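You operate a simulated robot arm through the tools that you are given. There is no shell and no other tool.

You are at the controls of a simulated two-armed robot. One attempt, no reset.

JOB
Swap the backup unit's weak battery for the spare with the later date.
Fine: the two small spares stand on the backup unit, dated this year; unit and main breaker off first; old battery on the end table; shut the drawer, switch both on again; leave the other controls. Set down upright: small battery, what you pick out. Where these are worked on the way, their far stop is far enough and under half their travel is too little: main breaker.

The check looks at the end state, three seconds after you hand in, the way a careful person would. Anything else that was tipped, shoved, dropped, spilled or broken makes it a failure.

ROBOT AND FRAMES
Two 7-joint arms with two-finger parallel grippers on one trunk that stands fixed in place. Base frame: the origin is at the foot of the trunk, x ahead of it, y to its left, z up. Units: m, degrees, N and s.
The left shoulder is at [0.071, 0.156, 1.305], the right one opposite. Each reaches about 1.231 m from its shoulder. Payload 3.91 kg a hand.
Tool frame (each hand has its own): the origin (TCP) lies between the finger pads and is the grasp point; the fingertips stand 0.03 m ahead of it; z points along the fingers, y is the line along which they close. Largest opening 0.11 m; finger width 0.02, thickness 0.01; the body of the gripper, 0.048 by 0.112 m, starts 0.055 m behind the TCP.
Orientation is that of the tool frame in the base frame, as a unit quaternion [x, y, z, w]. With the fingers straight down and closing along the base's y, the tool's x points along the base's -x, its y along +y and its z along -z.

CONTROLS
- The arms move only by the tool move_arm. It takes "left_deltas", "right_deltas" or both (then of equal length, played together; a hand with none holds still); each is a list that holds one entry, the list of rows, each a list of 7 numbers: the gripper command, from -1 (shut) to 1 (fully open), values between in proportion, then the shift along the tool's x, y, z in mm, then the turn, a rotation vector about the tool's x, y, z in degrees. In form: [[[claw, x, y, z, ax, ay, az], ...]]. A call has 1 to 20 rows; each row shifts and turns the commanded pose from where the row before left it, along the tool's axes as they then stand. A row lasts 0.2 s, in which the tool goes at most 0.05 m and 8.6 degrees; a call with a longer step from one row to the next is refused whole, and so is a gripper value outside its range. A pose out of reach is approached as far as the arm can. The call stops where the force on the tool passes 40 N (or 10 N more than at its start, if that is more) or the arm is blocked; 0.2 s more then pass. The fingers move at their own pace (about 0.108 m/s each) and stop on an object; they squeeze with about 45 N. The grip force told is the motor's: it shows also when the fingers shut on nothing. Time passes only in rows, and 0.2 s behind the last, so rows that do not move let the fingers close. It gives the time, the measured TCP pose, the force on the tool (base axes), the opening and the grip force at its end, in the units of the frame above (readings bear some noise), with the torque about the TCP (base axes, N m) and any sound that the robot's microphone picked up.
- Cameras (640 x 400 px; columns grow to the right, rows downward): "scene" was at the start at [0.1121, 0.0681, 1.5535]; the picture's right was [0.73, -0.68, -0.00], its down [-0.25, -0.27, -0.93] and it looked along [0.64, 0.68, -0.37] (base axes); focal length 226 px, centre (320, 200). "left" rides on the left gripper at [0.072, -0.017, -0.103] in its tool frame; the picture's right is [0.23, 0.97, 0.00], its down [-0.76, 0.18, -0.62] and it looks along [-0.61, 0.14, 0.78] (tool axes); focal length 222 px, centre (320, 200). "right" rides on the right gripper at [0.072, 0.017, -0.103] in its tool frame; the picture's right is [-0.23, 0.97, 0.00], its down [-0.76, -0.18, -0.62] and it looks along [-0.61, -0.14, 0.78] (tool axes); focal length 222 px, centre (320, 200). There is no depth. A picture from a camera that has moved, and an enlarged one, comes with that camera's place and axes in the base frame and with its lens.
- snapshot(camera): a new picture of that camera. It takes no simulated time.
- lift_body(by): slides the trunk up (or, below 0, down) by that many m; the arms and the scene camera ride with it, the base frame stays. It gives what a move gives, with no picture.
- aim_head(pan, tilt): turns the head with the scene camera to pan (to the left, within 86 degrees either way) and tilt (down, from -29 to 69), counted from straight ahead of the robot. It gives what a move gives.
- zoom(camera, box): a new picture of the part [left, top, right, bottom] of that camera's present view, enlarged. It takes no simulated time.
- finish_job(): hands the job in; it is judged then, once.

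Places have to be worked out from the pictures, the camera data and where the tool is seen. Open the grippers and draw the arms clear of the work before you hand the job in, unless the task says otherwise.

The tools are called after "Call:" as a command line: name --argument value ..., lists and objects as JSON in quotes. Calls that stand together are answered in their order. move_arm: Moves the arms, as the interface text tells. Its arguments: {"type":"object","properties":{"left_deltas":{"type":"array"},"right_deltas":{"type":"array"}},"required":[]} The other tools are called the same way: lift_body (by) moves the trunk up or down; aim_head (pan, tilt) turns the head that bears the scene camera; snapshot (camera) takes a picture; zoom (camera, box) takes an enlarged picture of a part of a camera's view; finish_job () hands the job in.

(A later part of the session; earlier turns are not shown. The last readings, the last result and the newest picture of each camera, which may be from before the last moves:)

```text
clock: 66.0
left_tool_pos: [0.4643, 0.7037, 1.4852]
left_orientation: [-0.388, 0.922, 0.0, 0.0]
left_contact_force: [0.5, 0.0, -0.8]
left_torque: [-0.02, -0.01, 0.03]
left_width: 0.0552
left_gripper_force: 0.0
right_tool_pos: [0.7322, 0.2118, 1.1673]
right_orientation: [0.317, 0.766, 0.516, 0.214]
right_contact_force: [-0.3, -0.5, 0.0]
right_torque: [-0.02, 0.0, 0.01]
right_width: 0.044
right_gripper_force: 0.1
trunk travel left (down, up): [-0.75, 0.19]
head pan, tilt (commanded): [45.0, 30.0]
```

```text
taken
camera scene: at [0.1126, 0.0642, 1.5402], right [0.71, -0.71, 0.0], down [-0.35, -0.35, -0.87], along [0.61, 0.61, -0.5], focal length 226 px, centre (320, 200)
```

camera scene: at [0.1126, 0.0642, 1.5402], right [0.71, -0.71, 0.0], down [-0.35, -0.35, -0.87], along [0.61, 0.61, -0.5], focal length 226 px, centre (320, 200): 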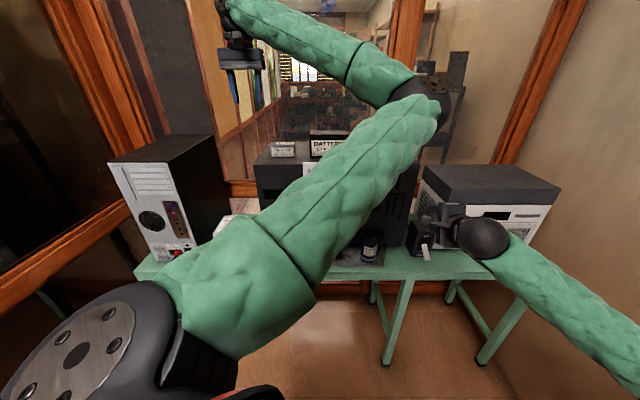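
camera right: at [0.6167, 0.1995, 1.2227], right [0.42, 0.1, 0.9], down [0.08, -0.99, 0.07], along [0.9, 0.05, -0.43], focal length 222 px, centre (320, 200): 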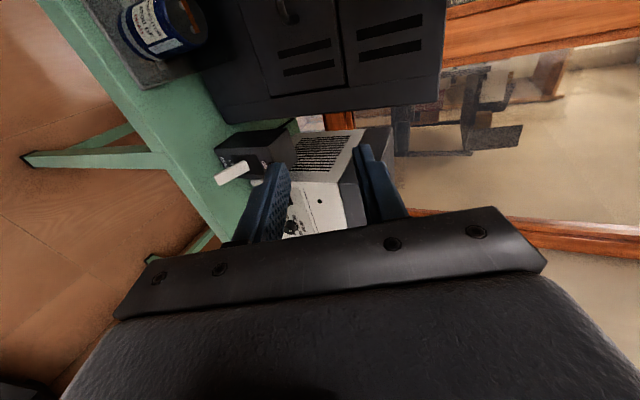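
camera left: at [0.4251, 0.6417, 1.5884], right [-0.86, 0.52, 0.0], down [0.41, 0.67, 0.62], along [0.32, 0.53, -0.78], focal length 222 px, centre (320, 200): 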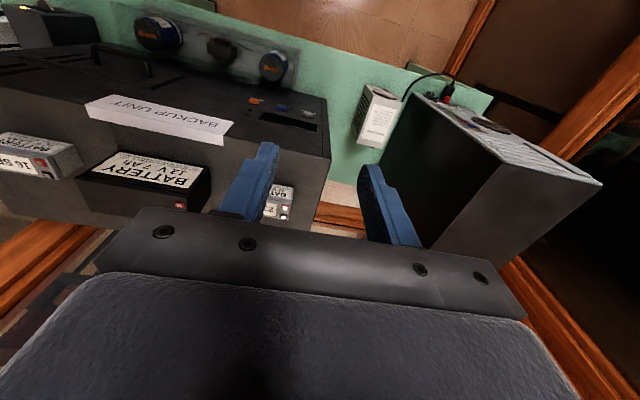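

The roll worked. I'll move to a pre-grasp point about 7 cm short of the handle bar.

Call:
move_arm --right_deltas '[[[-0.25, 23, -3.8, 31.3, 0, 0, 0], [-0.25, 23, -3.8, 31.3, 0, 0, 0], [-0.25, 23, -3.8, 31.3, 0, 0, 0], [-0.25, 23, -3.8, 31.3, 0, 0, 0], [-0.25, 23, -3.8, 31.3, 0, 0, 0], [-0.25, 23, -3.8, 31.0, 0, 0, 0]]]'

Call:
snapshot --camera "right"

Call:
zoom --camera "left" --box '[0, 0, 240, 150]'

```text
clock: 67.4
left_tool_pos: [0.4639, 0.7025, 1.4855]
left_orientation: [-0.388, 0.922, 0.0, 0.0]
left_contact_force: [-0.2, -0.3, -0.2]
left_torque: [-0.01, 0.02, -0.01]
left_width: 0.0549
left_gripper_force: 0.1
right_tool_pos: [0.7494, 0.3682, 1.0964]
right_orientation: [0.318, 0.767, 0.515, 0.213]
right_contact_force: [0.3, -0.3, -0.5]
right_torque: [-0.01, -0.01, -0.03]
right_width: 0.0414
right_gripper_force: 0.0
right hand out of reach, approached as far as the arm can: row 5, 6
trunk travel left (down, up): [-0.75, 0.19]
head pan, tilt (commanded): [45.0, 30.0]
```

```text
taken
camera right: at [0.634, 0.3575, 1.1522], right [0.42, 0.1, 0.9], down [0.08, -0.99, 0.07], along [0.9, 0.04, -0.43], focal length 222 px, centre (320, 200)
```

right: 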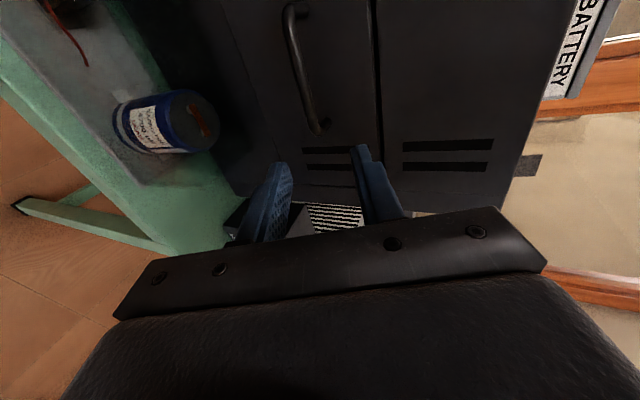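

```text
2.67 times, centred on (120, 75) of left
camera zoom: at [0.424, 0.6394, 1.5894], right [-0.85, 0.52, 0.0], down [0.41, 0.67, 0.62], along [0.32, 0.53, -0.78], focal length 592 px, centre (853, 533)
```

zoom: 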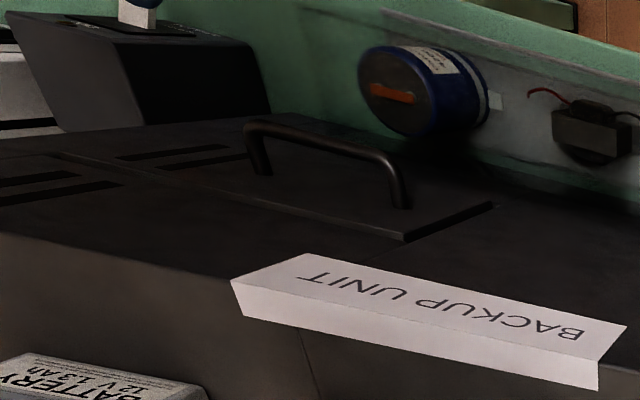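

The arm stopped about 6 cm short, reporting out of reach. I'll probe with small moves to see which direction is limiting.

Call:
move_arm --right_deltas '[[[-0.25, 15, 0, 0, 0, 0, 0], [-0.25, 0, 0, 15, 0, 0, 0], [-0.25, 0, -10, 0, 0, 0, 0]]]'

Call:
snapshot --camera "scene"

```text
clock: 68.2
left_tool_pos: [0.4635, 0.7036, 1.4853]
left_orientation: [-0.389, 0.921, 0.0, 0.0]
left_contact_force: [0.3, 0.9, -0.1]
left_torque: [0.02, 0.05, -0.02]
left_width: 0.055
left_gripper_force: 0.1
right_tool_pos: [0.7563, 0.3825, 1.0921]
right_orientation: [0.318, 0.767, 0.515, 0.213]
right_contact_force: [0.2, -0.5, -0.3]
right_torque: [-0.02, -0.01, 0.01]
right_width: 0.0412
right_gripper_force: 0.0
right hand out of reach, approached as far as the arm can: row 1, 3
trunk travel left (down, up): [-0.75, 0.19]
head pan, tilt (commanded): [45.0, 30.0]
```

```text
taken
camera scene: at [0.1123, 0.0644, 1.5401], right [0.71, -0.71, 0.0], down [-0.35, -0.35, -0.87], along [0.61, 0.61, -0.5], focal length 226 px, centre (320, 200)
```

scene: 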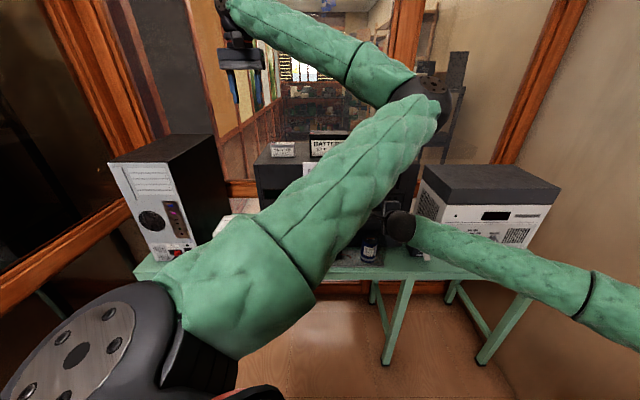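

Forward motion is fine but sliding left bends the wrist too far. A horizontal bar can be gripped obliquely, so I'll yaw the hand 25° to the left, keeping the fingers closing vertically.

Call:
move_arm --right_deltas '[[[-0.25, 0, 0, 0, 0, 7.87, -3.19], [-0.25, 0, 0, 0, 0, 7.87, -3.19], [-0.25, 0, 0, 0, 0, 7.87, -3.19]]]'

Call:
snapshot --camera "right"

```text
clock: 69.0
left_tool_pos: [0.4636, 0.7049, 1.4846]
left_orientation: [-0.388, 0.922, 0.0, 0.0]
left_contact_force: [0.0, -0.4, -0.3]
left_torque: [0.01, -0.01, 0.0]
left_width: 0.055
left_gripper_force: 0.1
right_tool_pos: [0.7572, 0.3836, 1.0925]
right_orientation: [0.139, 0.818, 0.55, 0.094]
right_contact_force: [0.2, 0.1, 0.0]
right_torque: [-0.01, 0.02, 0.02]
right_width: 0.0417
right_gripper_force: 0.0
trunk travel left (down, up): [-0.75, 0.19]
head pan, tilt (commanded): [45.0, 30.0]
```

```text
taken
camera right: at [0.658, 0.3227, 1.148], right [0.34, 0.27, 0.9], down [0.5, -0.86, 0.07], along [0.8, 0.43, -0.43], focal length 222 px, centre (320, 200)
```

right: 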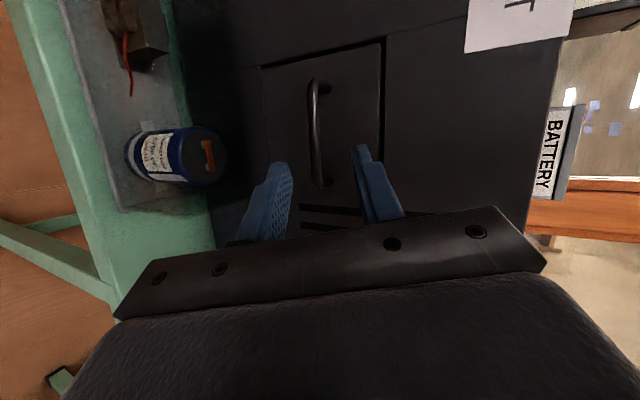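

The handle now lies between the two fingers in the image, matching my estimate (0.796, 0.473, 1.047). I'll advance most of the way and recheck.

Call:
move_arm --right_deltas '[[[-0.25, -2.3, -1.8, 22, 0, 0, 0], [-0.25, -2.3, -1.8, 22, 0, 0, 0], [-0.25, -2.4, -1.9, 20, 0, 0, 0]]]'

Call:
snapshot --camera "right"

Call:
zoom --camera "left" --box '[0, 0, 240, 150]'

```text
clock: 69.8
left_tool_pos: [0.4645, 0.7048, 1.4846]
left_orientation: [-0.388, 0.922, -0.001, 0.0]
left_contact_force: [0.7, -0.1, -0.1]
left_torque: [0.0, 0.01, -0.01]
left_width: 0.0552
left_gripper_force: 0.1
right_tool_pos: [0.7843, 0.4351, 1.0645]
right_orientation: [0.141, 0.817, 0.55, 0.096]
right_contact_force: [0.2, 0.1, -0.2]
right_torque: [0.0, 0.03, 0.03]
right_width: 0.0413
right_gripper_force: 0.0
trunk travel left (down, up): [-0.75, 0.19]
head pan, tilt (commanded): [45.0, 30.0]
```

```text
taken
camera right: at [0.6845, 0.3756, 1.1194], right [0.34, 0.27, 0.9], down [0.5, -0.86, 0.07], along [0.8, 0.43, -0.43], focal length 222 px, centre (320, 200)
```

right: 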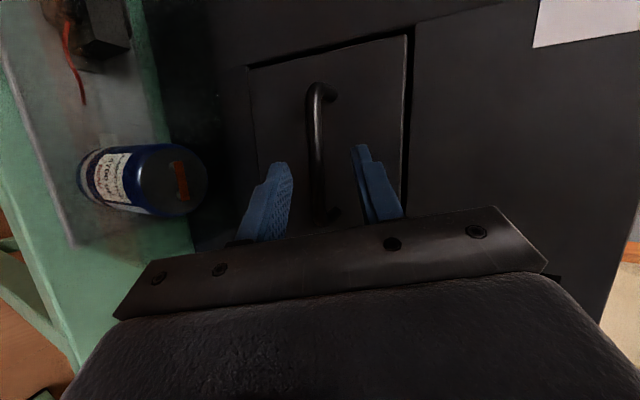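

```text
2.67 times, centred on (120, 75) of left
camera zoom: at [0.4248, 0.6409, 1.5886], right [-0.85, 0.52, 0.0], down [0.41, 0.67, 0.62], along [0.32, 0.53, -0.78], focal length 592 px, centre (853, 533)
```

zoom: 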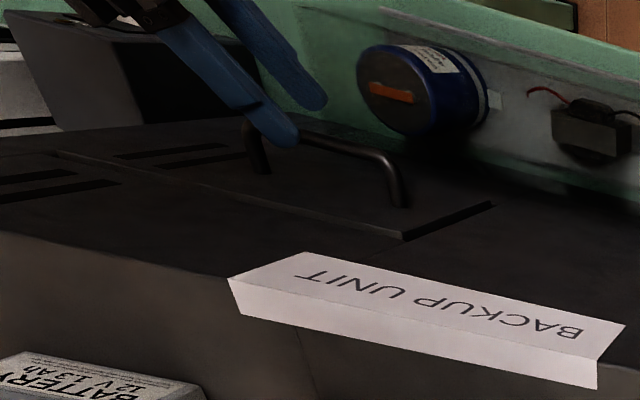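

The bar is between the upper and lower fingertips. I'll advance the last 3 cm and close on it.

Call:
move_arm --right_deltas '[[[-0.25, 0, 0, 10, 0, 0, 0], [-0.25, 0, 0, 10, 0, 0, 0], [-0.25, 0, 0, 9, 0, 0, 0], [-1, 0, 0, 0, 0, 0, 0], [-1, 0, 0, 0, 0, 0, 0]]]'

Call:
snapshot --camera "right"

Call:
zoom --camera "left" --box '[0, 0, 240, 150]'

```text
clock: 71.0
left_tool_pos: [0.463, 0.7036, 1.4855]
left_orientation: [-0.388, 0.922, 0.0, 0.0]
left_contact_force: [0.3, -0.1, 0.5]
left_torque: [0.0, 0.02, 0.01]
left_width: 0.0551
left_gripper_force: 0.1
right_tool_pos: [0.7913, 0.4583, 1.0508]
right_orientation: [0.141, 0.818, 0.55, 0.094]
right_contact_force: [-3.0, -3.4, -3.4]
right_torque: [0.62, 0.73, -0.39]
right_width: 0.0143
right_gripper_force: 44.8
trunk travel left (down, up): [-0.75, 0.19]
head pan, tilt (commanded): [45.0, 30.0]
```

```text
taken
camera right: at [0.6922, 0.3992, 1.1067], right [0.34, 0.27, 0.9], down [0.5, -0.86, 0.07], along [0.8, 0.43, -0.43], focal length 222 px, centre (320, 200)
```

right: 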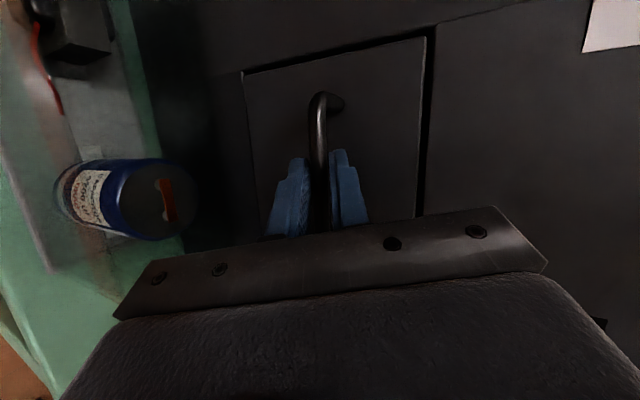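

```text
2.67 times, centred on (120, 75) of left
camera zoom: at [0.4244, 0.6404, 1.5888], right [-0.85, 0.52, 0.0], down [0.41, 0.67, 0.62], along [0.32, 0.53, -0.78], focal length 592 px, centre (853, 533)
```

zoom: 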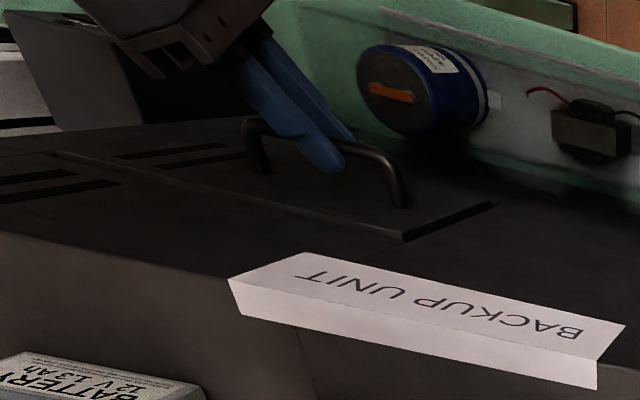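

Gripped on the bar (14 mm). I'll pull the drawer straight out along its axis, 10 cm first.

Call:
move_arm --right_deltas '[[[-1, 4, -3.4, -8.5, 0, 0, 0], [-1, 6.1, -5.2, -12.7, 0, 0, 0], [-1, 8.1, -6.9, -16.9, 0, 0, 0], [-1, 8.1, -6.9, -16.9, 0, 0, 0], [-1, 8.1, -6.9, -16.9, 0, 0, 0], [-1, 6.1, -5.2, -12.7, 0, 0, 0]]]'

Call:
snapshot --camera "right"

Call:
snapshot --camera "left"

```text
clock: 72.4
left_tool_pos: [0.4649, 0.7061, 1.4852]
left_orientation: [-0.388, 0.921, -0.001, -0.001]
left_contact_force: [-0.2, -0.4, 0.6]
left_torque: [-0.01, 0.03, 0.02]
left_width: 0.0551
left_gripper_force: 0.1
right_tool_pos: [0.7219, 0.3891, 1.0527]
right_orientation: [0.14, 0.819, 0.548, 0.093]
right_contact_force: [-14.1, 10.7, -19.7]
right_torque: [0.65, 1.07, 0.3]
right_width: 0.0141
right_gripper_force: 44.7
trunk travel left (down, up): [-0.75, 0.19]
head pan, tilt (commanded): [45.0, 30.0]
```

```text
taken
camera right: at [0.6221, 0.3285, 1.107], right [0.34, 0.27, 0.9], down [0.5, -0.86, 0.07], along [0.79, 0.43, -0.43], focal length 222 px, centre (320, 200)
```

right: 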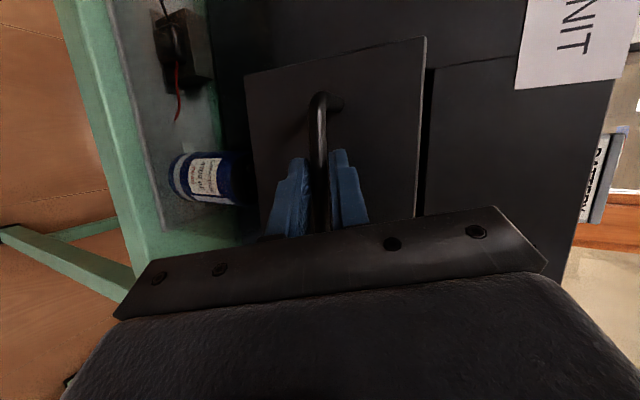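

```text
taken
camera left: at [0.424, 0.6428, 1.5879], right [-0.86, 0.52, 0.0], down [0.41, 0.67, 0.62], along [0.32, 0.53, -0.78], focal length 222 px, centre (320, 200)
```

left: 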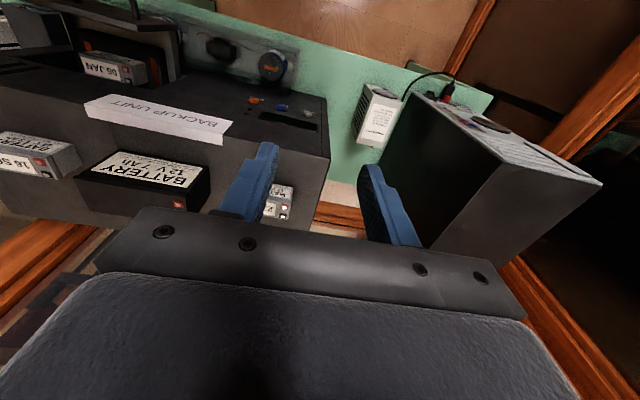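

The drawer is sliding out and shows a battery dated 05 JAN inside. The slide axis is actually nearer 45°, so I'll correct the direction slightly, relieve the side load and pull further.

Call:
move_arm --right_deltas '[[[-1, 2.7, -1.0, 1.8, 0, 0, 0], [-1, 4.3, -3.4, -8.3, 0, 0, 0], [-1, 6.5, -5.1, -12.5, 0, 0, 0], [-1, 6.5, -5.1, -12.5, 0, 0, 0], [-1, 6.5, -5.1, -12.5, 0, 0, 0], [-1, 4.3, -3.4, -8.3, 0, 0, 0]]]'

Call:
snapshot --camera "left"

Call:
snapshot --camera "right"

```text
clock: 73.8
left_tool_pos: [0.4661, 0.7052, 1.4839]
left_orientation: [-0.387, 0.922, 0.0, -0.001]
left_contact_force: [0.1, 0.4, -0.4]
left_torque: [-0.01, 0.0, 0.0]
left_width: 0.0549
left_gripper_force: 0.2
right_tool_pos: [0.6763, 0.3429, 1.0513]
right_orientation: [0.142, 0.818, 0.549, 0.094]
right_contact_force: [-5.7, 3.5, -13.9]
right_torque: [0.74, 1.02, 0.33]
right_width: 0.0139
right_gripper_force: 45.1
trunk travel left (down, up): [-0.75, 0.19]
head pan, tilt (commanded): [45.0, 30.0]
```

```text
taken
camera left: at [0.4251, 0.6413, 1.5882], right [-0.85, 0.52, 0.0], down [0.41, 0.67, 0.62], along [0.32, 0.53, -0.78], focal length 222 px, centre (320, 200)
```

left: 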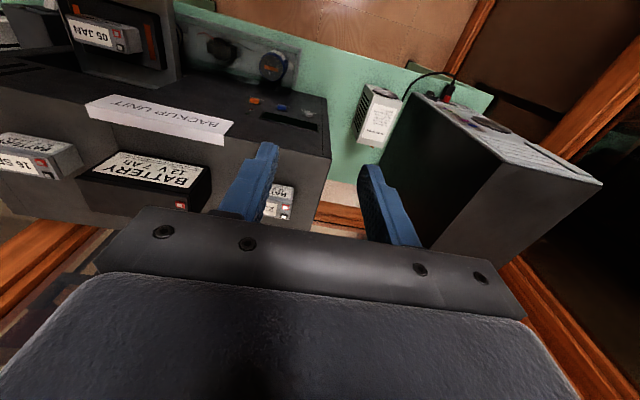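

```text
taken
camera right: at [0.5774, 0.284, 1.1069], right [0.34, 0.27, 0.9], down [0.5, -0.86, 0.07], along [0.8, 0.43, -0.43], focal length 222 px, centre (320, 200)
```

right: 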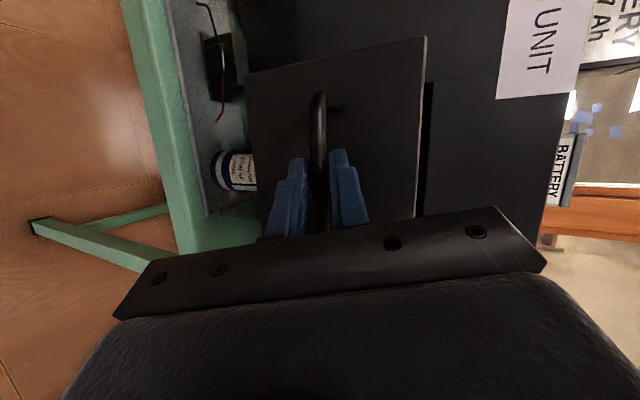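

Drawer is out about 16 cm. I'll look at the interior from the left camera to see the battery and any retaining parts.

Call:
zoom --camera "left" --box '[0, 0, 240, 150]'

```text
2.67 times, centred on (120, 75) of left
camera zoom: at [0.4251, 0.6413, 1.5882], right [-0.85, 0.52, 0.0], down [0.41, 0.67, 0.62], along [0.32, 0.53, -0.78], focal length 592 px, centre (853, 533)
```

zoom: 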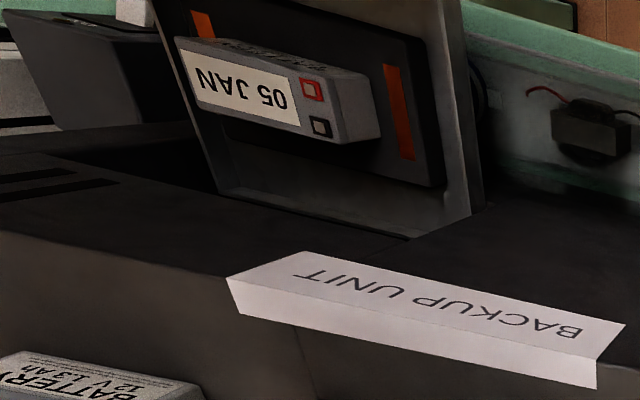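

The old battery (05 JAN) stands in the tray close to the unit's front. I'll pull the drawer a few centimetres further to get room for a top grasp, watching force for the stop.

Call:
move_arm --right_deltas '[[[-1, 0.9, -0.8, 1.3, 0, 0, 0], [-1, 4.3, -3.4, -8.3, 0, 0, 0], [-1, 4.3, -3.4, -8.3, 0, 0, 0], [-1, 4.3, -3.4, -8.3, 0, 0, 0], [-1, 4.3, -3.4, -8.3, 0, 0, 0], [-1, 4.3, -3.4, -8.3, 0, 0, 0]]]'

Call:
snapshot --camera "left"

```text
clock: 74.9
left_tool_pos: [0.4638, 0.7057, 1.484]
left_orientation: [-0.389, 0.921, 0.0, -0.001]
left_contact_force: [-0.7, -0.5, -0.6]
left_torque: [0.0, -0.03, -0.02]
left_width: 0.0549
left_gripper_force: 0.1
right_tool_pos: [0.6564, 0.3229, 1.0524]
right_orientation: [0.141, 0.817, 0.551, 0.097]
right_contact_force: [17.9, 27.3, -4.3]
right_torque: [0.81, 0.67, -0.53]
right_width: 0.0141
right_gripper_force: 44.2
trunk travel left (down, up): [-0.75, 0.19]
head pan, tilt (commanded): [45.0, 30.0]
stopped in row 5 (right hand): the force on the tool passed its limit at 45 N (the readings are from after the stop); the commanded pose is now the measured one
```

```text
taken
camera left: at [0.4244, 0.6421, 1.5882], right [-0.86, 0.52, 0.0], down [0.41, 0.67, 0.62], along [0.32, 0.53, -0.78], focal length 222 px, centre (320, 200)
```

left: 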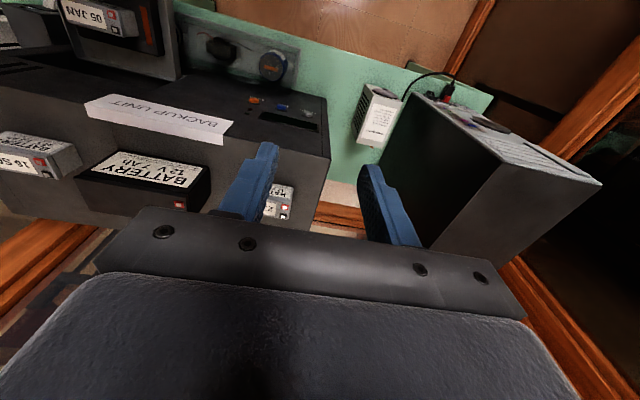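

The drawer hit its end stop at about 19 cm. I'll open the right fingers and back straight off the bar, while the left arm moves up and left to make room.

Call:
move_arm --left_deltas '[[[0, 0, 0, 0, 0, 0, 0], [0, -12.7, 29.9, -30, 0, 0, 0], [0, -12.7, 29.9, -30, 0, 0, 0], [0, -12.7, 29.9, -30, 0, 0, 0], [0, -12.7, 29.9, -30, 0, 0, 0], [0, 0, 0, 0, 0, 0, 0]]]' --right_deltas '[[[-0.2, 0, 0, 0, 0, 0, 0], [-0.2, 0, 0, 0, 0, 0, 0], [-0.2, 0, 0, -15, 0, 0, 0], [-0.2, 0, 0, -20, 0, 0, 0], [-0.2, 0, 0, -20, 0, 0, 0], [-0.2, 0, 0, -20, 0, 0, 0]]]'

Call:
snapshot --camera "right"

Call:
snapshot --camera "scene"

```text
clock: 76.3
left_tool_pos: [0.4177, 0.8234, 1.6069]
left_orientation: [-0.388, 0.922, 0.0, 0.0]
left_contact_force: [-0.5, 0.5, 0.7]
left_torque: [0.03, 0.01, 0.01]
left_width: 0.0549
left_gripper_force: 0.0
right_tool_pos: [0.6327, 0.2521, 1.0805]
right_orientation: [0.141, 0.816, 0.552, 0.096]
right_contact_force: [0.1, -0.3, -0.3]
right_torque: [0.01, 0.02, 0.01]
right_width: 0.0438
right_gripper_force: 0.0
trunk travel left (down, up): [-0.75, 0.19]
head pan, tilt (commanded): [45.0, 30.0]
```

```text
taken
camera right: at [0.5321, 0.1927, 1.135], right [0.33, 0.26, 0.9], down [0.5, -0.86, 0.07], along [0.8, 0.43, -0.42], focal length 222 px, centre (320, 200)
```

right: 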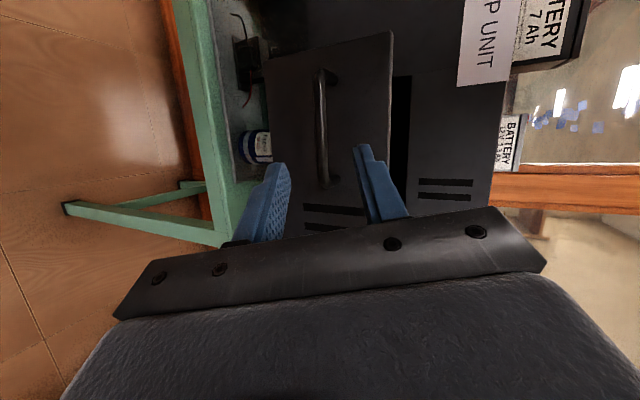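

```text
taken
camera scene: at [0.1132, 0.0622, 1.5401], right [0.71, -0.71, 0.0], down [-0.35, -0.35, -0.87], along [0.61, 0.61, -0.5], focal length 226 px, centre (320, 200)
```

scene: 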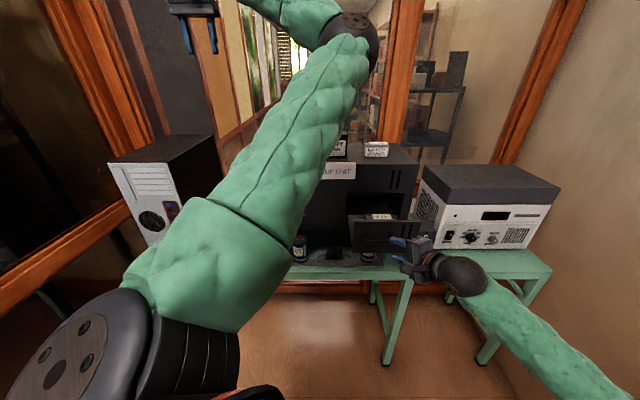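

The drawer stays open and the head camera now sees it. Let me zoom on the drawer and spares.

Call:
zoom --camera "scene" --box '[300, 120, 460, 280]'

Call:
zoom --camera "scene" --box '[340, 200, 420, 260]'

Call:
snapshot --camera "left"

```text
2.50 times, centred on (380, 200) of scene
camera zoom: at [0.1132, 0.0622, 1.5401], right [0.71, -0.71, 0.0], down [-0.35, -0.35, -0.87], along [0.61, 0.61, -0.5], focal length 564 px, centre (170, 200)
```

zoom: 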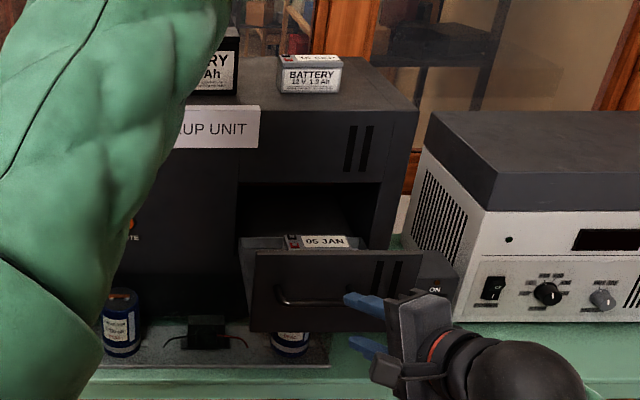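

```text
6.67 times, centred on (380, 230) of scene
camera zoom: at [0.1132, 0.0622, 1.5401], right [0.71, -0.71, 0.0], down [-0.35, -0.35, -0.87], along [0.61, 0.61, -0.5], focal length 1504 px, centre (-80, 0)
```

zoom: 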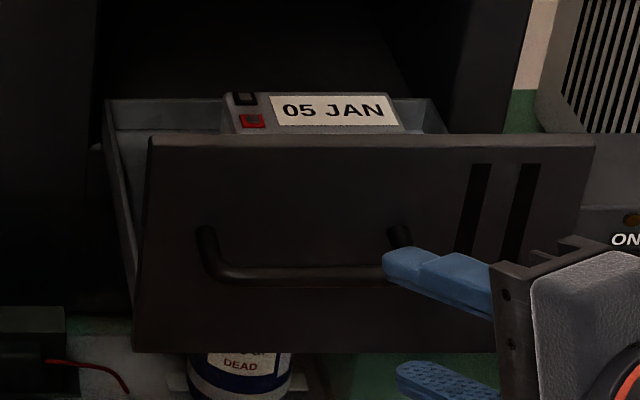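

```text
taken
camera left: at [0.378, 0.7604, 1.7116], right [-0.85, 0.52, 0.0], down [0.41, 0.67, 0.62], along [0.32, 0.53, -0.78], focal length 222 px, centre (320, 200)
```

left: 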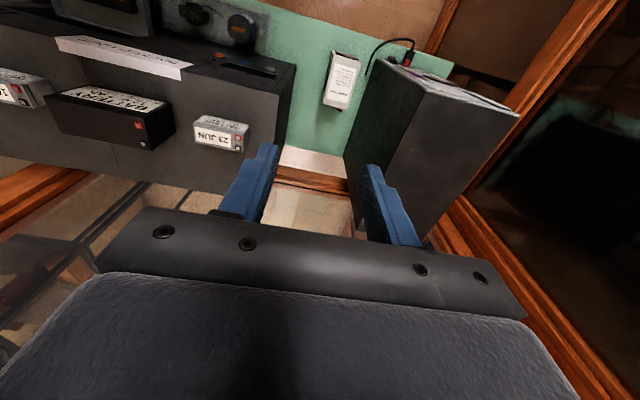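

I'll raise the right hand off to the right and bring its fingers straight down, with the closing line along the drawer axis, ready for a top grasp.

Call:
move_arm --right_deltas '[[[0.2, -22.3, 23.7, -21.2, 0, 0, 0], [0.2, -22.3, 23.7, -21.2, 0, 0, 0], [0.2, -22.3, 23.7, -21.2, 0, 0, 0], [0.2, -22.3, 23.7, -21.2, 0, 0, 0], [0.2, 0, 0, 0, 8.5, 0, 0], [0.2, 0, 0, 0, 8.5, 0, 0], [0.2, 0, 0, 0, 8.5, 0, 0], [0.2, 0, 0, 0, 8.5, 0, 0], [0.2, 0, 0, 0, 8.5, 0, 0], [0.2, 0, 0, 0, 8.5, 0, 0], [0.2, 0, 0, 0, 8.5, 0, 0], [0.2, 0, 0, 0, 8.4, 0, 0], [0.2, 0, 0, 0, 0, 0, 8.5], [0.2, 0, 0, 0, 0, 0, 8.5], [0.2, 0, 0, 0, 0, 0, 8.5]]]'

Call:
snapshot --camera "right"

Call:
snapshot --camera "scene"

```text
clock: 79.5
left_tool_pos: [0.4162, 0.8277, 1.6054]
left_orientation: [-0.387, 0.922, 0.0, -0.001]
left_contact_force: [-0.3, 0.4, -0.5]
left_torque: [0.04, 0.0, -0.02]
left_width: 0.055
left_gripper_force: 0.0
right_tool_pos: [0.6995, 0.185, 1.2007]
right_orientation: [0.385, 0.923, 0.003, 0.001]
right_contact_force: [-0.9, 0.6, -0.2]
right_torque: [0.01, -0.04, 0.01]
right_width: 0.066
right_gripper_force: 0.1
trunk travel left (down, up): [-0.75, 0.19]
head pan, tilt (commanded): [45.0, 30.0]
```

```text
taken
camera right: at [0.6593, 0.2483, 1.3055], right [0.85, 0.52, 0.0], down [0.41, -0.67, 0.62], along [0.33, -0.53, -0.78], focal length 222 px, centre (320, 200)
```

right: 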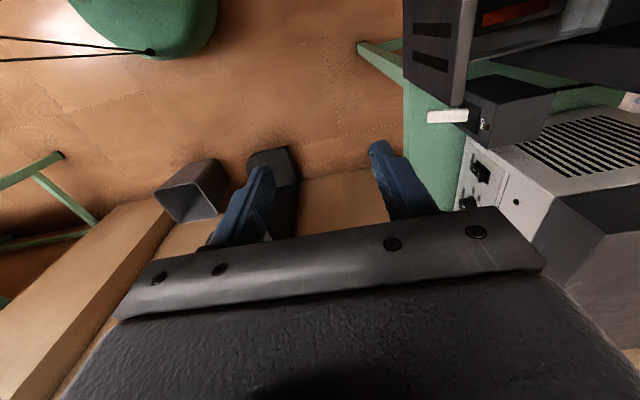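

```text
taken
camera scene: at [0.1124, 0.065, 1.54], right [0.71, -0.71, 0.0], down [-0.35, -0.35, -0.87], along [0.61, 0.61, -0.5], focal length 226 px, centre (320, 200)
```

scene: 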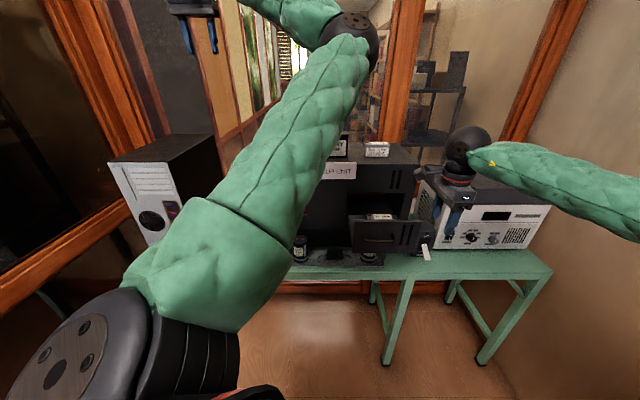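

Fingers are down with the closing line along the drawer axis. I'll move above the drawer, slightly short of the battery, for a look straight at it.

Call:
move_arm --right_deltas '[[[0.2, 16, 32, 0, 0, 0, 0], [0.2, 16, 32, 0, 0, 0, 0], [0.2, 16, 32, 0, 0, 0, 0], [0.2, 16, 32, 0, 0, 0, 0], [0.2, 16, 32, 0, 0, 0, 0], [0.2, 16, 32, 0, 0, 0, 0]]]'

Call:
snapshot --camera "right"

Call:
zoom --camera "scene" --box '[300, 120, 460, 280]'

```text
clock: 80.9
left_tool_pos: [0.4174, 0.8295, 1.6065]
left_orientation: [-0.388, 0.922, -0.001, 0.0]
left_contact_force: [-0.4, -0.3, 0.0]
left_torque: [-0.02, 0.0, 0.01]
left_width: 0.0548
left_gripper_force: 0.2
right_tool_pos: [0.7674, 0.3869, 1.2009]
right_orientation: [0.384, 0.923, 0.001, 0.002]
right_contact_force: [0.7, 0.5, -0.3]
right_torque: [0.03, 0.0, 0.01]
right_width: 0.0659
right_gripper_force: 0.1
trunk travel left (down, up): [-0.75, 0.19]
head pan, tilt (commanded): [45.0, 30.0]
```

```text
taken
camera right: at [0.7276, 0.4513, 1.3046], right [0.85, 0.52, 0.0], down [0.41, -0.67, 0.62], along [0.33, -0.53, -0.78], focal length 222 px, centre (320, 200)
```

right: 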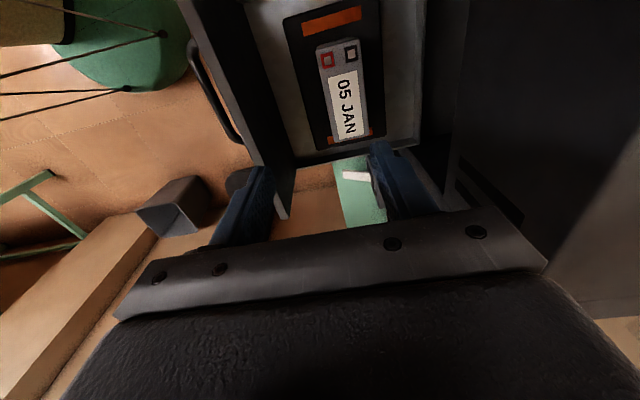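

```text
2.50 times, centred on (380, 200) of scene
camera zoom: at [0.112, 0.0664, 1.54], right [0.71, -0.71, 0.0], down [-0.35, -0.35, -0.87], along [0.61, 0.61, -0.5], focal length 564 px, centre (170, 200)
```

zoom: 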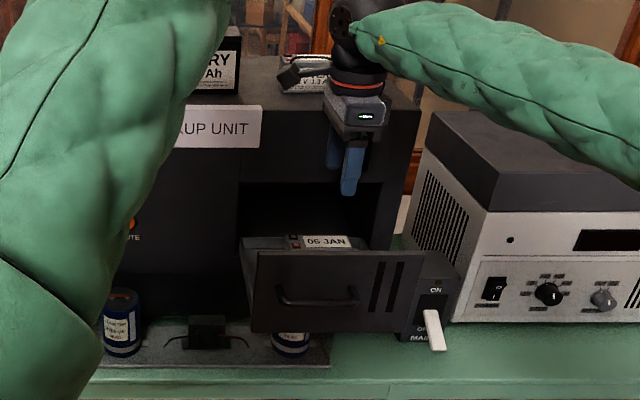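

The 05 JAN battery sits on a dark seat with orange marks at both ends. I'll zoom to measure it.

Call:
zoom --camera "right" --box '[240, 0, 440, 160]'

```text
2.50 times, centred on (340, 80) of right
camera zoom: at [0.7276, 0.4513, 1.3046], right [0.85, 0.52, 0.0], down [0.41, -0.67, 0.62], along [0.33, -0.53, -0.78], focal length 555 px, centre (270, 500)
```

zoom: 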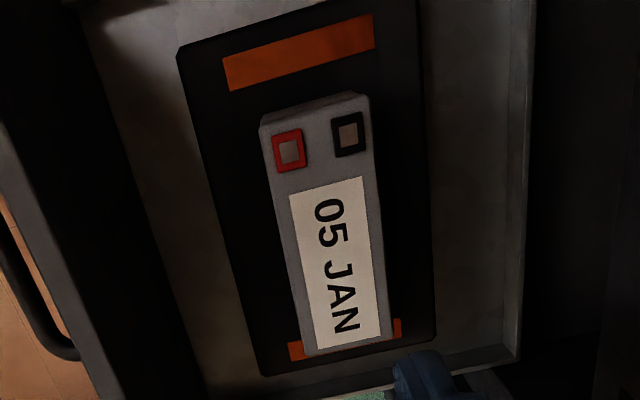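

The battery's top is at about z≈1.047, centered at (0.785, 0.412), roughly 97×43 mm and aligned with the drawer. I'll center above it and descend partway with the fingers open 7 cm.

Call:
move_arm --right_deltas '[[[0.27, 2.7, 15.1, 0, 0, 0, 0], [0.27, 2.7, 15.1, 0, 0, 0, 0], [0.27, 0, 0, 30, 0, 0, 0], [0.27, 0, 0, 30, 0, 0, 0], [0.27, 0, 0, 25, 0, 0, 0], [0.27, 0, 0, 0, 0, 0, 0]]]'

Call:
snapshot --camera "right"

Call:
zoom --camera "scene" --box '[320, 140, 440, 260]'

```text
clock: 82.3
left_tool_pos: [0.4167, 0.8253, 1.6064]
left_orientation: [-0.388, 0.922, 0.0, 0.0]
left_contact_force: [-0.2, 0.4, 0.3]
left_torque: [0.04, 0.0, -0.05]
left_width: 0.0549
left_gripper_force: 0.0
right_tool_pos: [0.7843, 0.4132, 1.1166]
right_orientation: [0.385, 0.923, 0.002, 0.001]
right_contact_force: [-0.6, 0.5, 0.0]
right_torque: [0.04, 0.01, -0.02]
right_width: 0.07
right_gripper_force: 0.1
trunk travel left (down, up): [-0.75, 0.19]
head pan, tilt (commanded): [45.0, 30.0]
```

```text
taken
camera right: at [0.7435, 0.4768, 1.2208], right [0.85, 0.52, 0.01], down [0.41, -0.67, 0.62], along [0.33, -0.53, -0.78], focal length 222 px, centre (320, 200)
```

right: 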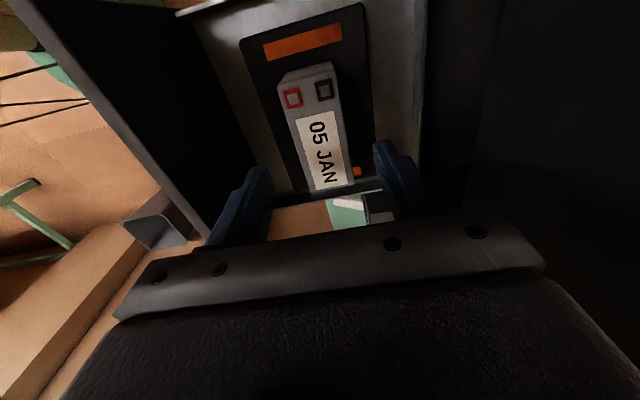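

```text
3.33 times, centred on (380, 200) of scene
camera zoom: at [0.1123, 0.064, 1.5401], right [0.71, -0.71, 0.0], down [-0.35, -0.35, -0.87], along [0.61, 0.61, -0.5], focal length 752 px, centre (120, 200)
```

zoom: 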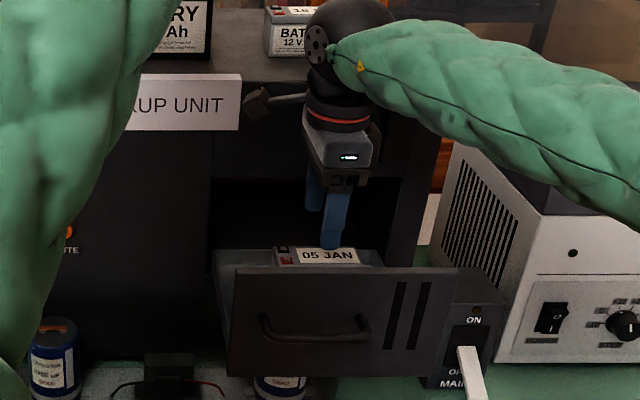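

Alignment looks right, with fingers on the front and back sides of the battery. I'll descend to the grasp height and close.

Call:
move_arm --right_deltas '[[[0.27, 0, 0, 20, 0, 0, 0], [0.27, 0, 0, 20, 0, 0, 0], [0.27, 0, 0, 20, 0, 0, 0], [0.27, 0, 0, 14, 0, 0, 0], [0.27, 0, 0, 9, 0, 0, 0], [-1, 0, 0, 0, 0, 0, 0], [-1, 0, 0, 0, 0, 0, 0], [-1, 0, 0, 0, 0, 0, 0]]]'

Call:
snapshot --camera "right"

Call:
zoom --camera "scene" --box '[320, 140, 440, 260]'

```text
clock: 84.1
left_tool_pos: [0.4166, 0.8267, 1.6065]
left_orientation: [-0.388, 0.922, 0.001, 0.0]
left_contact_force: [-0.3, 0.5, -0.1]
left_torque: [0.0, -0.03, 0.0]
left_width: 0.0551
left_gripper_force: 0.0
right_tool_pos: [0.7871, 0.4129, 1.0333]
right_orientation: [0.385, 0.923, 0.002, 0.001]
right_contact_force: [1.7, -0.4, 1.0]
right_torque: [0.1, -0.01, 0.07]
right_width: 0.0435
right_gripper_force: 45.2
trunk travel left (down, up): [-0.75, 0.19]
head pan, tilt (commanded): [45.0, 30.0]
```

```text
taken
camera right: at [0.7457, 0.4766, 1.1378], right [0.85, 0.52, 0.01], down [0.41, -0.67, 0.62], along [0.33, -0.53, -0.78], focal length 222 px, centre (320, 200)
```

right: 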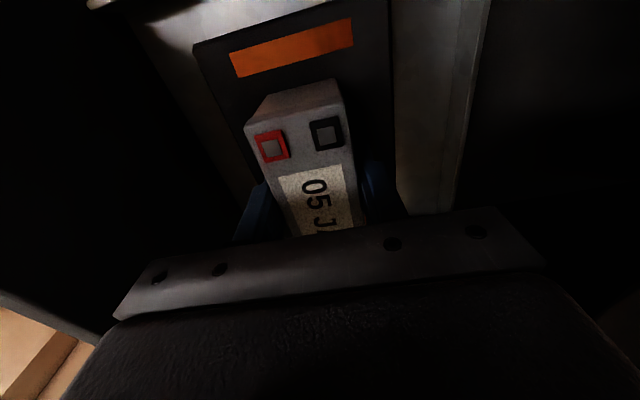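

```text
3.33 times, centred on (380, 200) of scene
camera zoom: at [0.1124, 0.0646, 1.5401], right [0.71, -0.71, 0.0], down [-0.35, -0.35, -0.87], along [0.61, 0.61, -0.5], focal length 752 px, centre (120, 200)
```

zoom: 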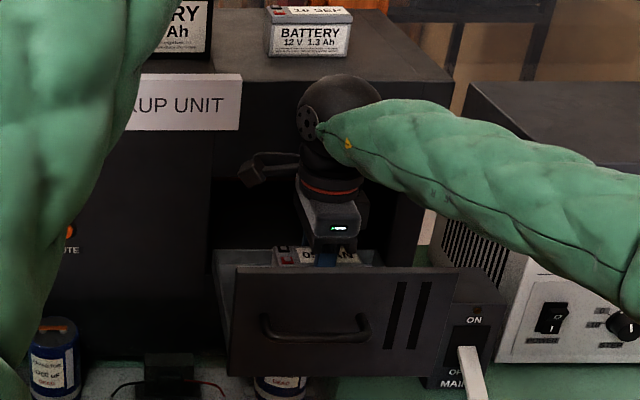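

The battery is held (43.5 mm grip). I'll lift it straight up out of the drawer.

Call:
move_arm --right_deltas '[[[-1, 0, 0, -10, 0, 0, 0], [-1, 0, 0, -20, 0, 0, 0], [-1, 0, 0, -30, 0, 0, 0], [-1, 0, 0, -30, 0, 0, 0], [-1, 0, 0, -30, 0, 0, 0], [-1, 0, 0, -30, 0, 0, 0], [-1, 0, 0, -20, 0, 0, 0], [-1, 0, 0, 0, 0, 0, 0]]]'

Call:
snapshot --camera "right"

Call:
zoom --camera "scene" --box '[320, 120, 560, 290]'

```text
clock: 85.9
left_tool_pos: [0.4182, 0.8271, 1.6067]
left_orientation: [-0.387, 0.922, 0.0, -0.001]
left_contact_force: [0.5, -0.3, 0.0]
left_torque: [0.0, 0.0, 0.02]
left_width: 0.0551
left_gripper_force: 0.0
right_tool_pos: [0.7867, 0.4138, 1.2032]
right_orientation: [0.384, 0.923, 0.002, 0.001]
right_contact_force: [-0.6, -0.4, -6.0]
right_torque: [-0.02, -0.02, -0.03]
right_width: 0.0434
right_gripper_force: 45.1
trunk travel left (down, up): [-0.75, 0.19]
head pan, tilt (commanded): [45.0, 30.0]
```

```text
taken
camera right: at [0.7467, 0.4773, 1.3072], right [0.85, 0.52, 0.0], down [0.41, -0.67, 0.62], along [0.33, -0.53, -0.78], focal length 222 px, centre (320, 200)
```

right: 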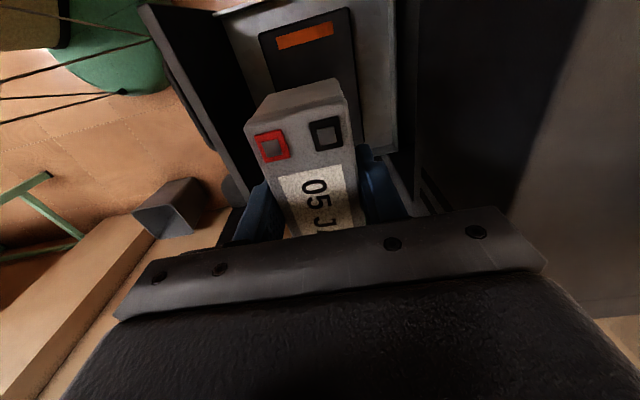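

```text
2.35 times, centred on (440, 205) of scene
camera zoom: at [0.1133, 0.0651, 1.5399], right [0.71, -0.71, 0.0], down [-0.35, -0.35, -0.87], along [0.61, 0.61, -0.5], focal length 531 px, centre (38, 188)
```

zoom: 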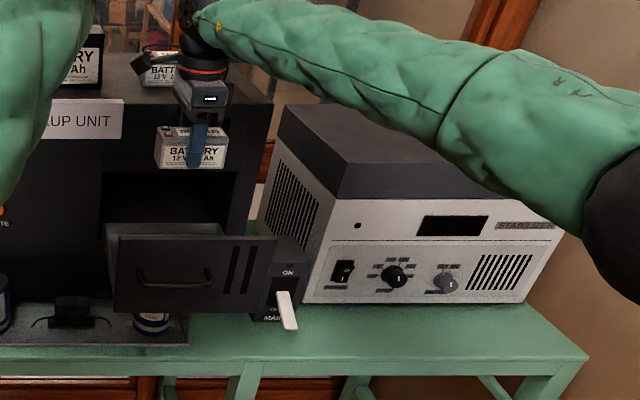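

The old battery is out and upright (about 6 N). I'll carry it to the right over the bench's free front strip at the right end, staying in front of the stabilizer.

Call:
move_arm --right_deltas '[[[-1, -20, -1, -5, 0, 0, 0], [-1, -38, -1, -4, 0, 0, 0], [-1, -40, -1, -4, 0, 0, 0], [-1, -40, -1, 0, 0, 0, 0], [-1, -40, -1, 0, 0, 0, 0], [-1, -40, -1, 0, 0, 0, 0], [-1, -40, -1, 0, 0, 0, 0], [-1, -40, -1, 0, 0, 0, 0], [-1, -38, -1, 0, 0, 0, 0], [-1, -30, -1, 0, 0, 0, 0], [-1, 0, 0, 0, 0, 0, 0]]]'

Call:
snapshot --camera "right"

Call:
aim_head --pan 20 --tilt 35

Call:
snapshot --camera "scene"

```text
clock: 88.3
left_tool_pos: [0.4185, 0.8248, 1.6067]
left_orientation: [-0.387, 0.922, 0.001, 0.0]
left_contact_force: [-0.2, -0.6, 0.1]
left_torque: [0.03, 0.0, -0.01]
left_width: 0.0553
left_gripper_force: 0.0
right_tool_pos: [1.0323, 0.1523, 1.2152]
right_orientation: [0.384, 0.923, 0.002, 0.001]
right_contact_force: [1.2, -0.2, -6.0]
right_torque: [0.04, 0.03, 0.0]
right_width: 0.0435
right_gripper_force: 44.9
right hand out of reach, approached as far as the arm can: row 10
trunk travel left (down, up): [-0.75, 0.19]
head pan, tilt (commanded): [45.0, 30.0]
```

```text
taken
camera right: at [0.9913, 0.2159, 1.3194], right [0.85, 0.52, 0.0], down [0.41, -0.67, 0.62], along [0.33, -0.53, -0.78], focal length 222 px, centre (320, 200)
```

right: 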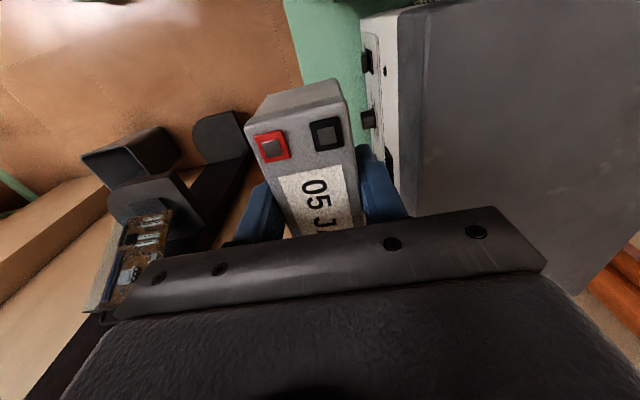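

```text
clock: 89.2
left_tool_pos: [0.4173, 0.827, 1.6053]
left_orientation: [-0.388, 0.922, -0.001, 0.0]
left_contact_force: [-0.3, 0.5, 0.3]
left_torque: [0.03, 0.01, 0.02]
left_width: 0.0548
left_gripper_force: 0.1
right_tool_pos: [1.0311, 0.1541, 1.2148]
right_orientation: [0.385, 0.923, 0.002, 0.001]
right_contact_force: [0.1, 0.9, -6.2]
right_torque: [0.01, 0.02, 0.01]
right_width: 0.0437
right_gripper_force: 45.5
trunk travel left (down, up): [-0.75, 0.19]
head pan, tilt (commanded): [20.0, 35.0]
```

```text
taken
camera scene: at [0.1318, 0.0313, 1.5322], right [0.34, -0.94, 0.0], down [-0.54, -0.2, -0.82], along [0.77, 0.28, -0.57], focal length 226 px, centre (320, 200)
```

scene: 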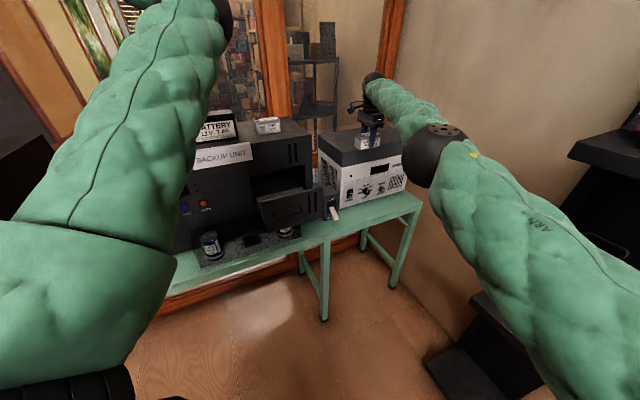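

The arm is at its reach limit here at (1.03, 0.15), which is a good spot in front of the stabilizer. To keep the camera stalk away from the breaker during descent, I'll first turn the hand about the vertical, camera passing on my side.

Call:
move_arm --right_deltas '[[[-1, 0, 0, 0, 0, 0, -8.5], [-1, 0, 0, 0, 0, 0, -8.5], [-1, 0, 0, 0, 0, 0, -8.5], [-1, 0, 0, 0, 0, 0, -8.5], [-1, 0, 0, 0, 0, 0, -8.5], [-1, 0, 0, 0, 0, 0, -8.5], [-1, 0, 0, 0, 0, 0, -8.5], [-1, 0, 0, 0, 0, 0, -8.5], [-1, 0, 0, 0, 0, 0, -8.5], [-1, 0, 0, 0, 0, 0, -8.5], [-1, 0, 0, 0, 0, 0, -8.5]]]'

Call:
snapshot --camera "right"

```text
clock: 91.6
left_tool_pos: [0.4216, 0.8206, 1.609]
left_orientation: [-0.387, 0.922, 0.003, -0.001]
left_contact_force: [0.4, -1.1, 0.2]
left_torque: [0.06, 0.05, -0.01]
left_width: 0.0548
left_gripper_force: 0.0
right_tool_pos: [1.023, 0.1157, 1.1962]
right_orientation: [-0.264, 0.964, 0.003, 0.004]
right_contact_force: [-0.2, -0.6, -6.1]
right_torque: [-0.02, 0.01, 0.01]
right_width: 0.0433
right_gripper_force: 45.3
right hand out of reach, approached as far as the arm can: row 9, 10, 11
trunk travel left (down, up): [-0.75, 0.19]
head pan, tilt (commanded): [20.0, 35.0]
```

```text
taken
camera right: at [0.9504, 0.0923, 1.2994], right [-0.3, 0.95, 0.01], down [0.74, 0.23, 0.63], along [0.6, 0.19, -0.78], focal length 222 px, centre (320, 200)
```

right: 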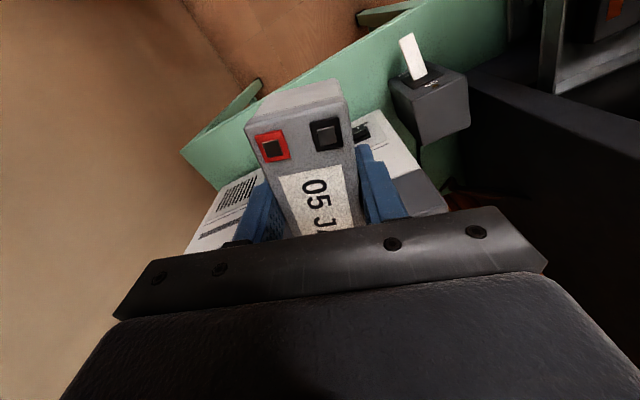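

The wrist can't turn fully here, so I'll go back to the earlier orientation (battery parallel to the bench), keeping slightly forward on the strip so the camera stays in front of the breaker.

Call:
move_arm --right_deltas '[[[-1, 0, 0, 0, 0, 0, 8.4], [-1, 0, 0, 0, 0, 0, 8.4], [-1, 0, 0, 0, 0, 0, 8.4], [-1, 0, 0, 0, 0, 0, 8.4], [-1, 0, 0, 0, 0, 0, 8.4], [-1, 0, 0, 0, 0, 0, 8.4], [-1, 0, 0, 0, 0, 0, 8.4], [-1, 0, 0, 0, 0, 0, 8.4], [-1, 0, 0, 0, 0, 0, 8.4], [-1, 0, 0, 0, 0, 0, 0]]]'

```text
clock: 93.8
left_tool_pos: [0.4175, 0.8264, 1.605]
left_orientation: [-0.388, 0.922, 0.0, 0.0]
left_contact_force: [-0.8, 0.2, 0.7]
left_torque: [-0.01, -0.02, 0.01]
left_width: 0.055
left_gripper_force: 0.0
right_tool_pos: [1.0212, 0.118, 1.1966]
right_orientation: [0.385, 0.923, 0.004, 0.002]
right_contact_force: [-0.2, 0.8, -6.2]
right_torque: [-0.01, -0.02, -0.01]
right_width: 0.0433
right_gripper_force: 44.7
trunk travel left (down, up): [-0.75, 0.19]
head pan, tilt (commanded): [20.0, 35.0]
```

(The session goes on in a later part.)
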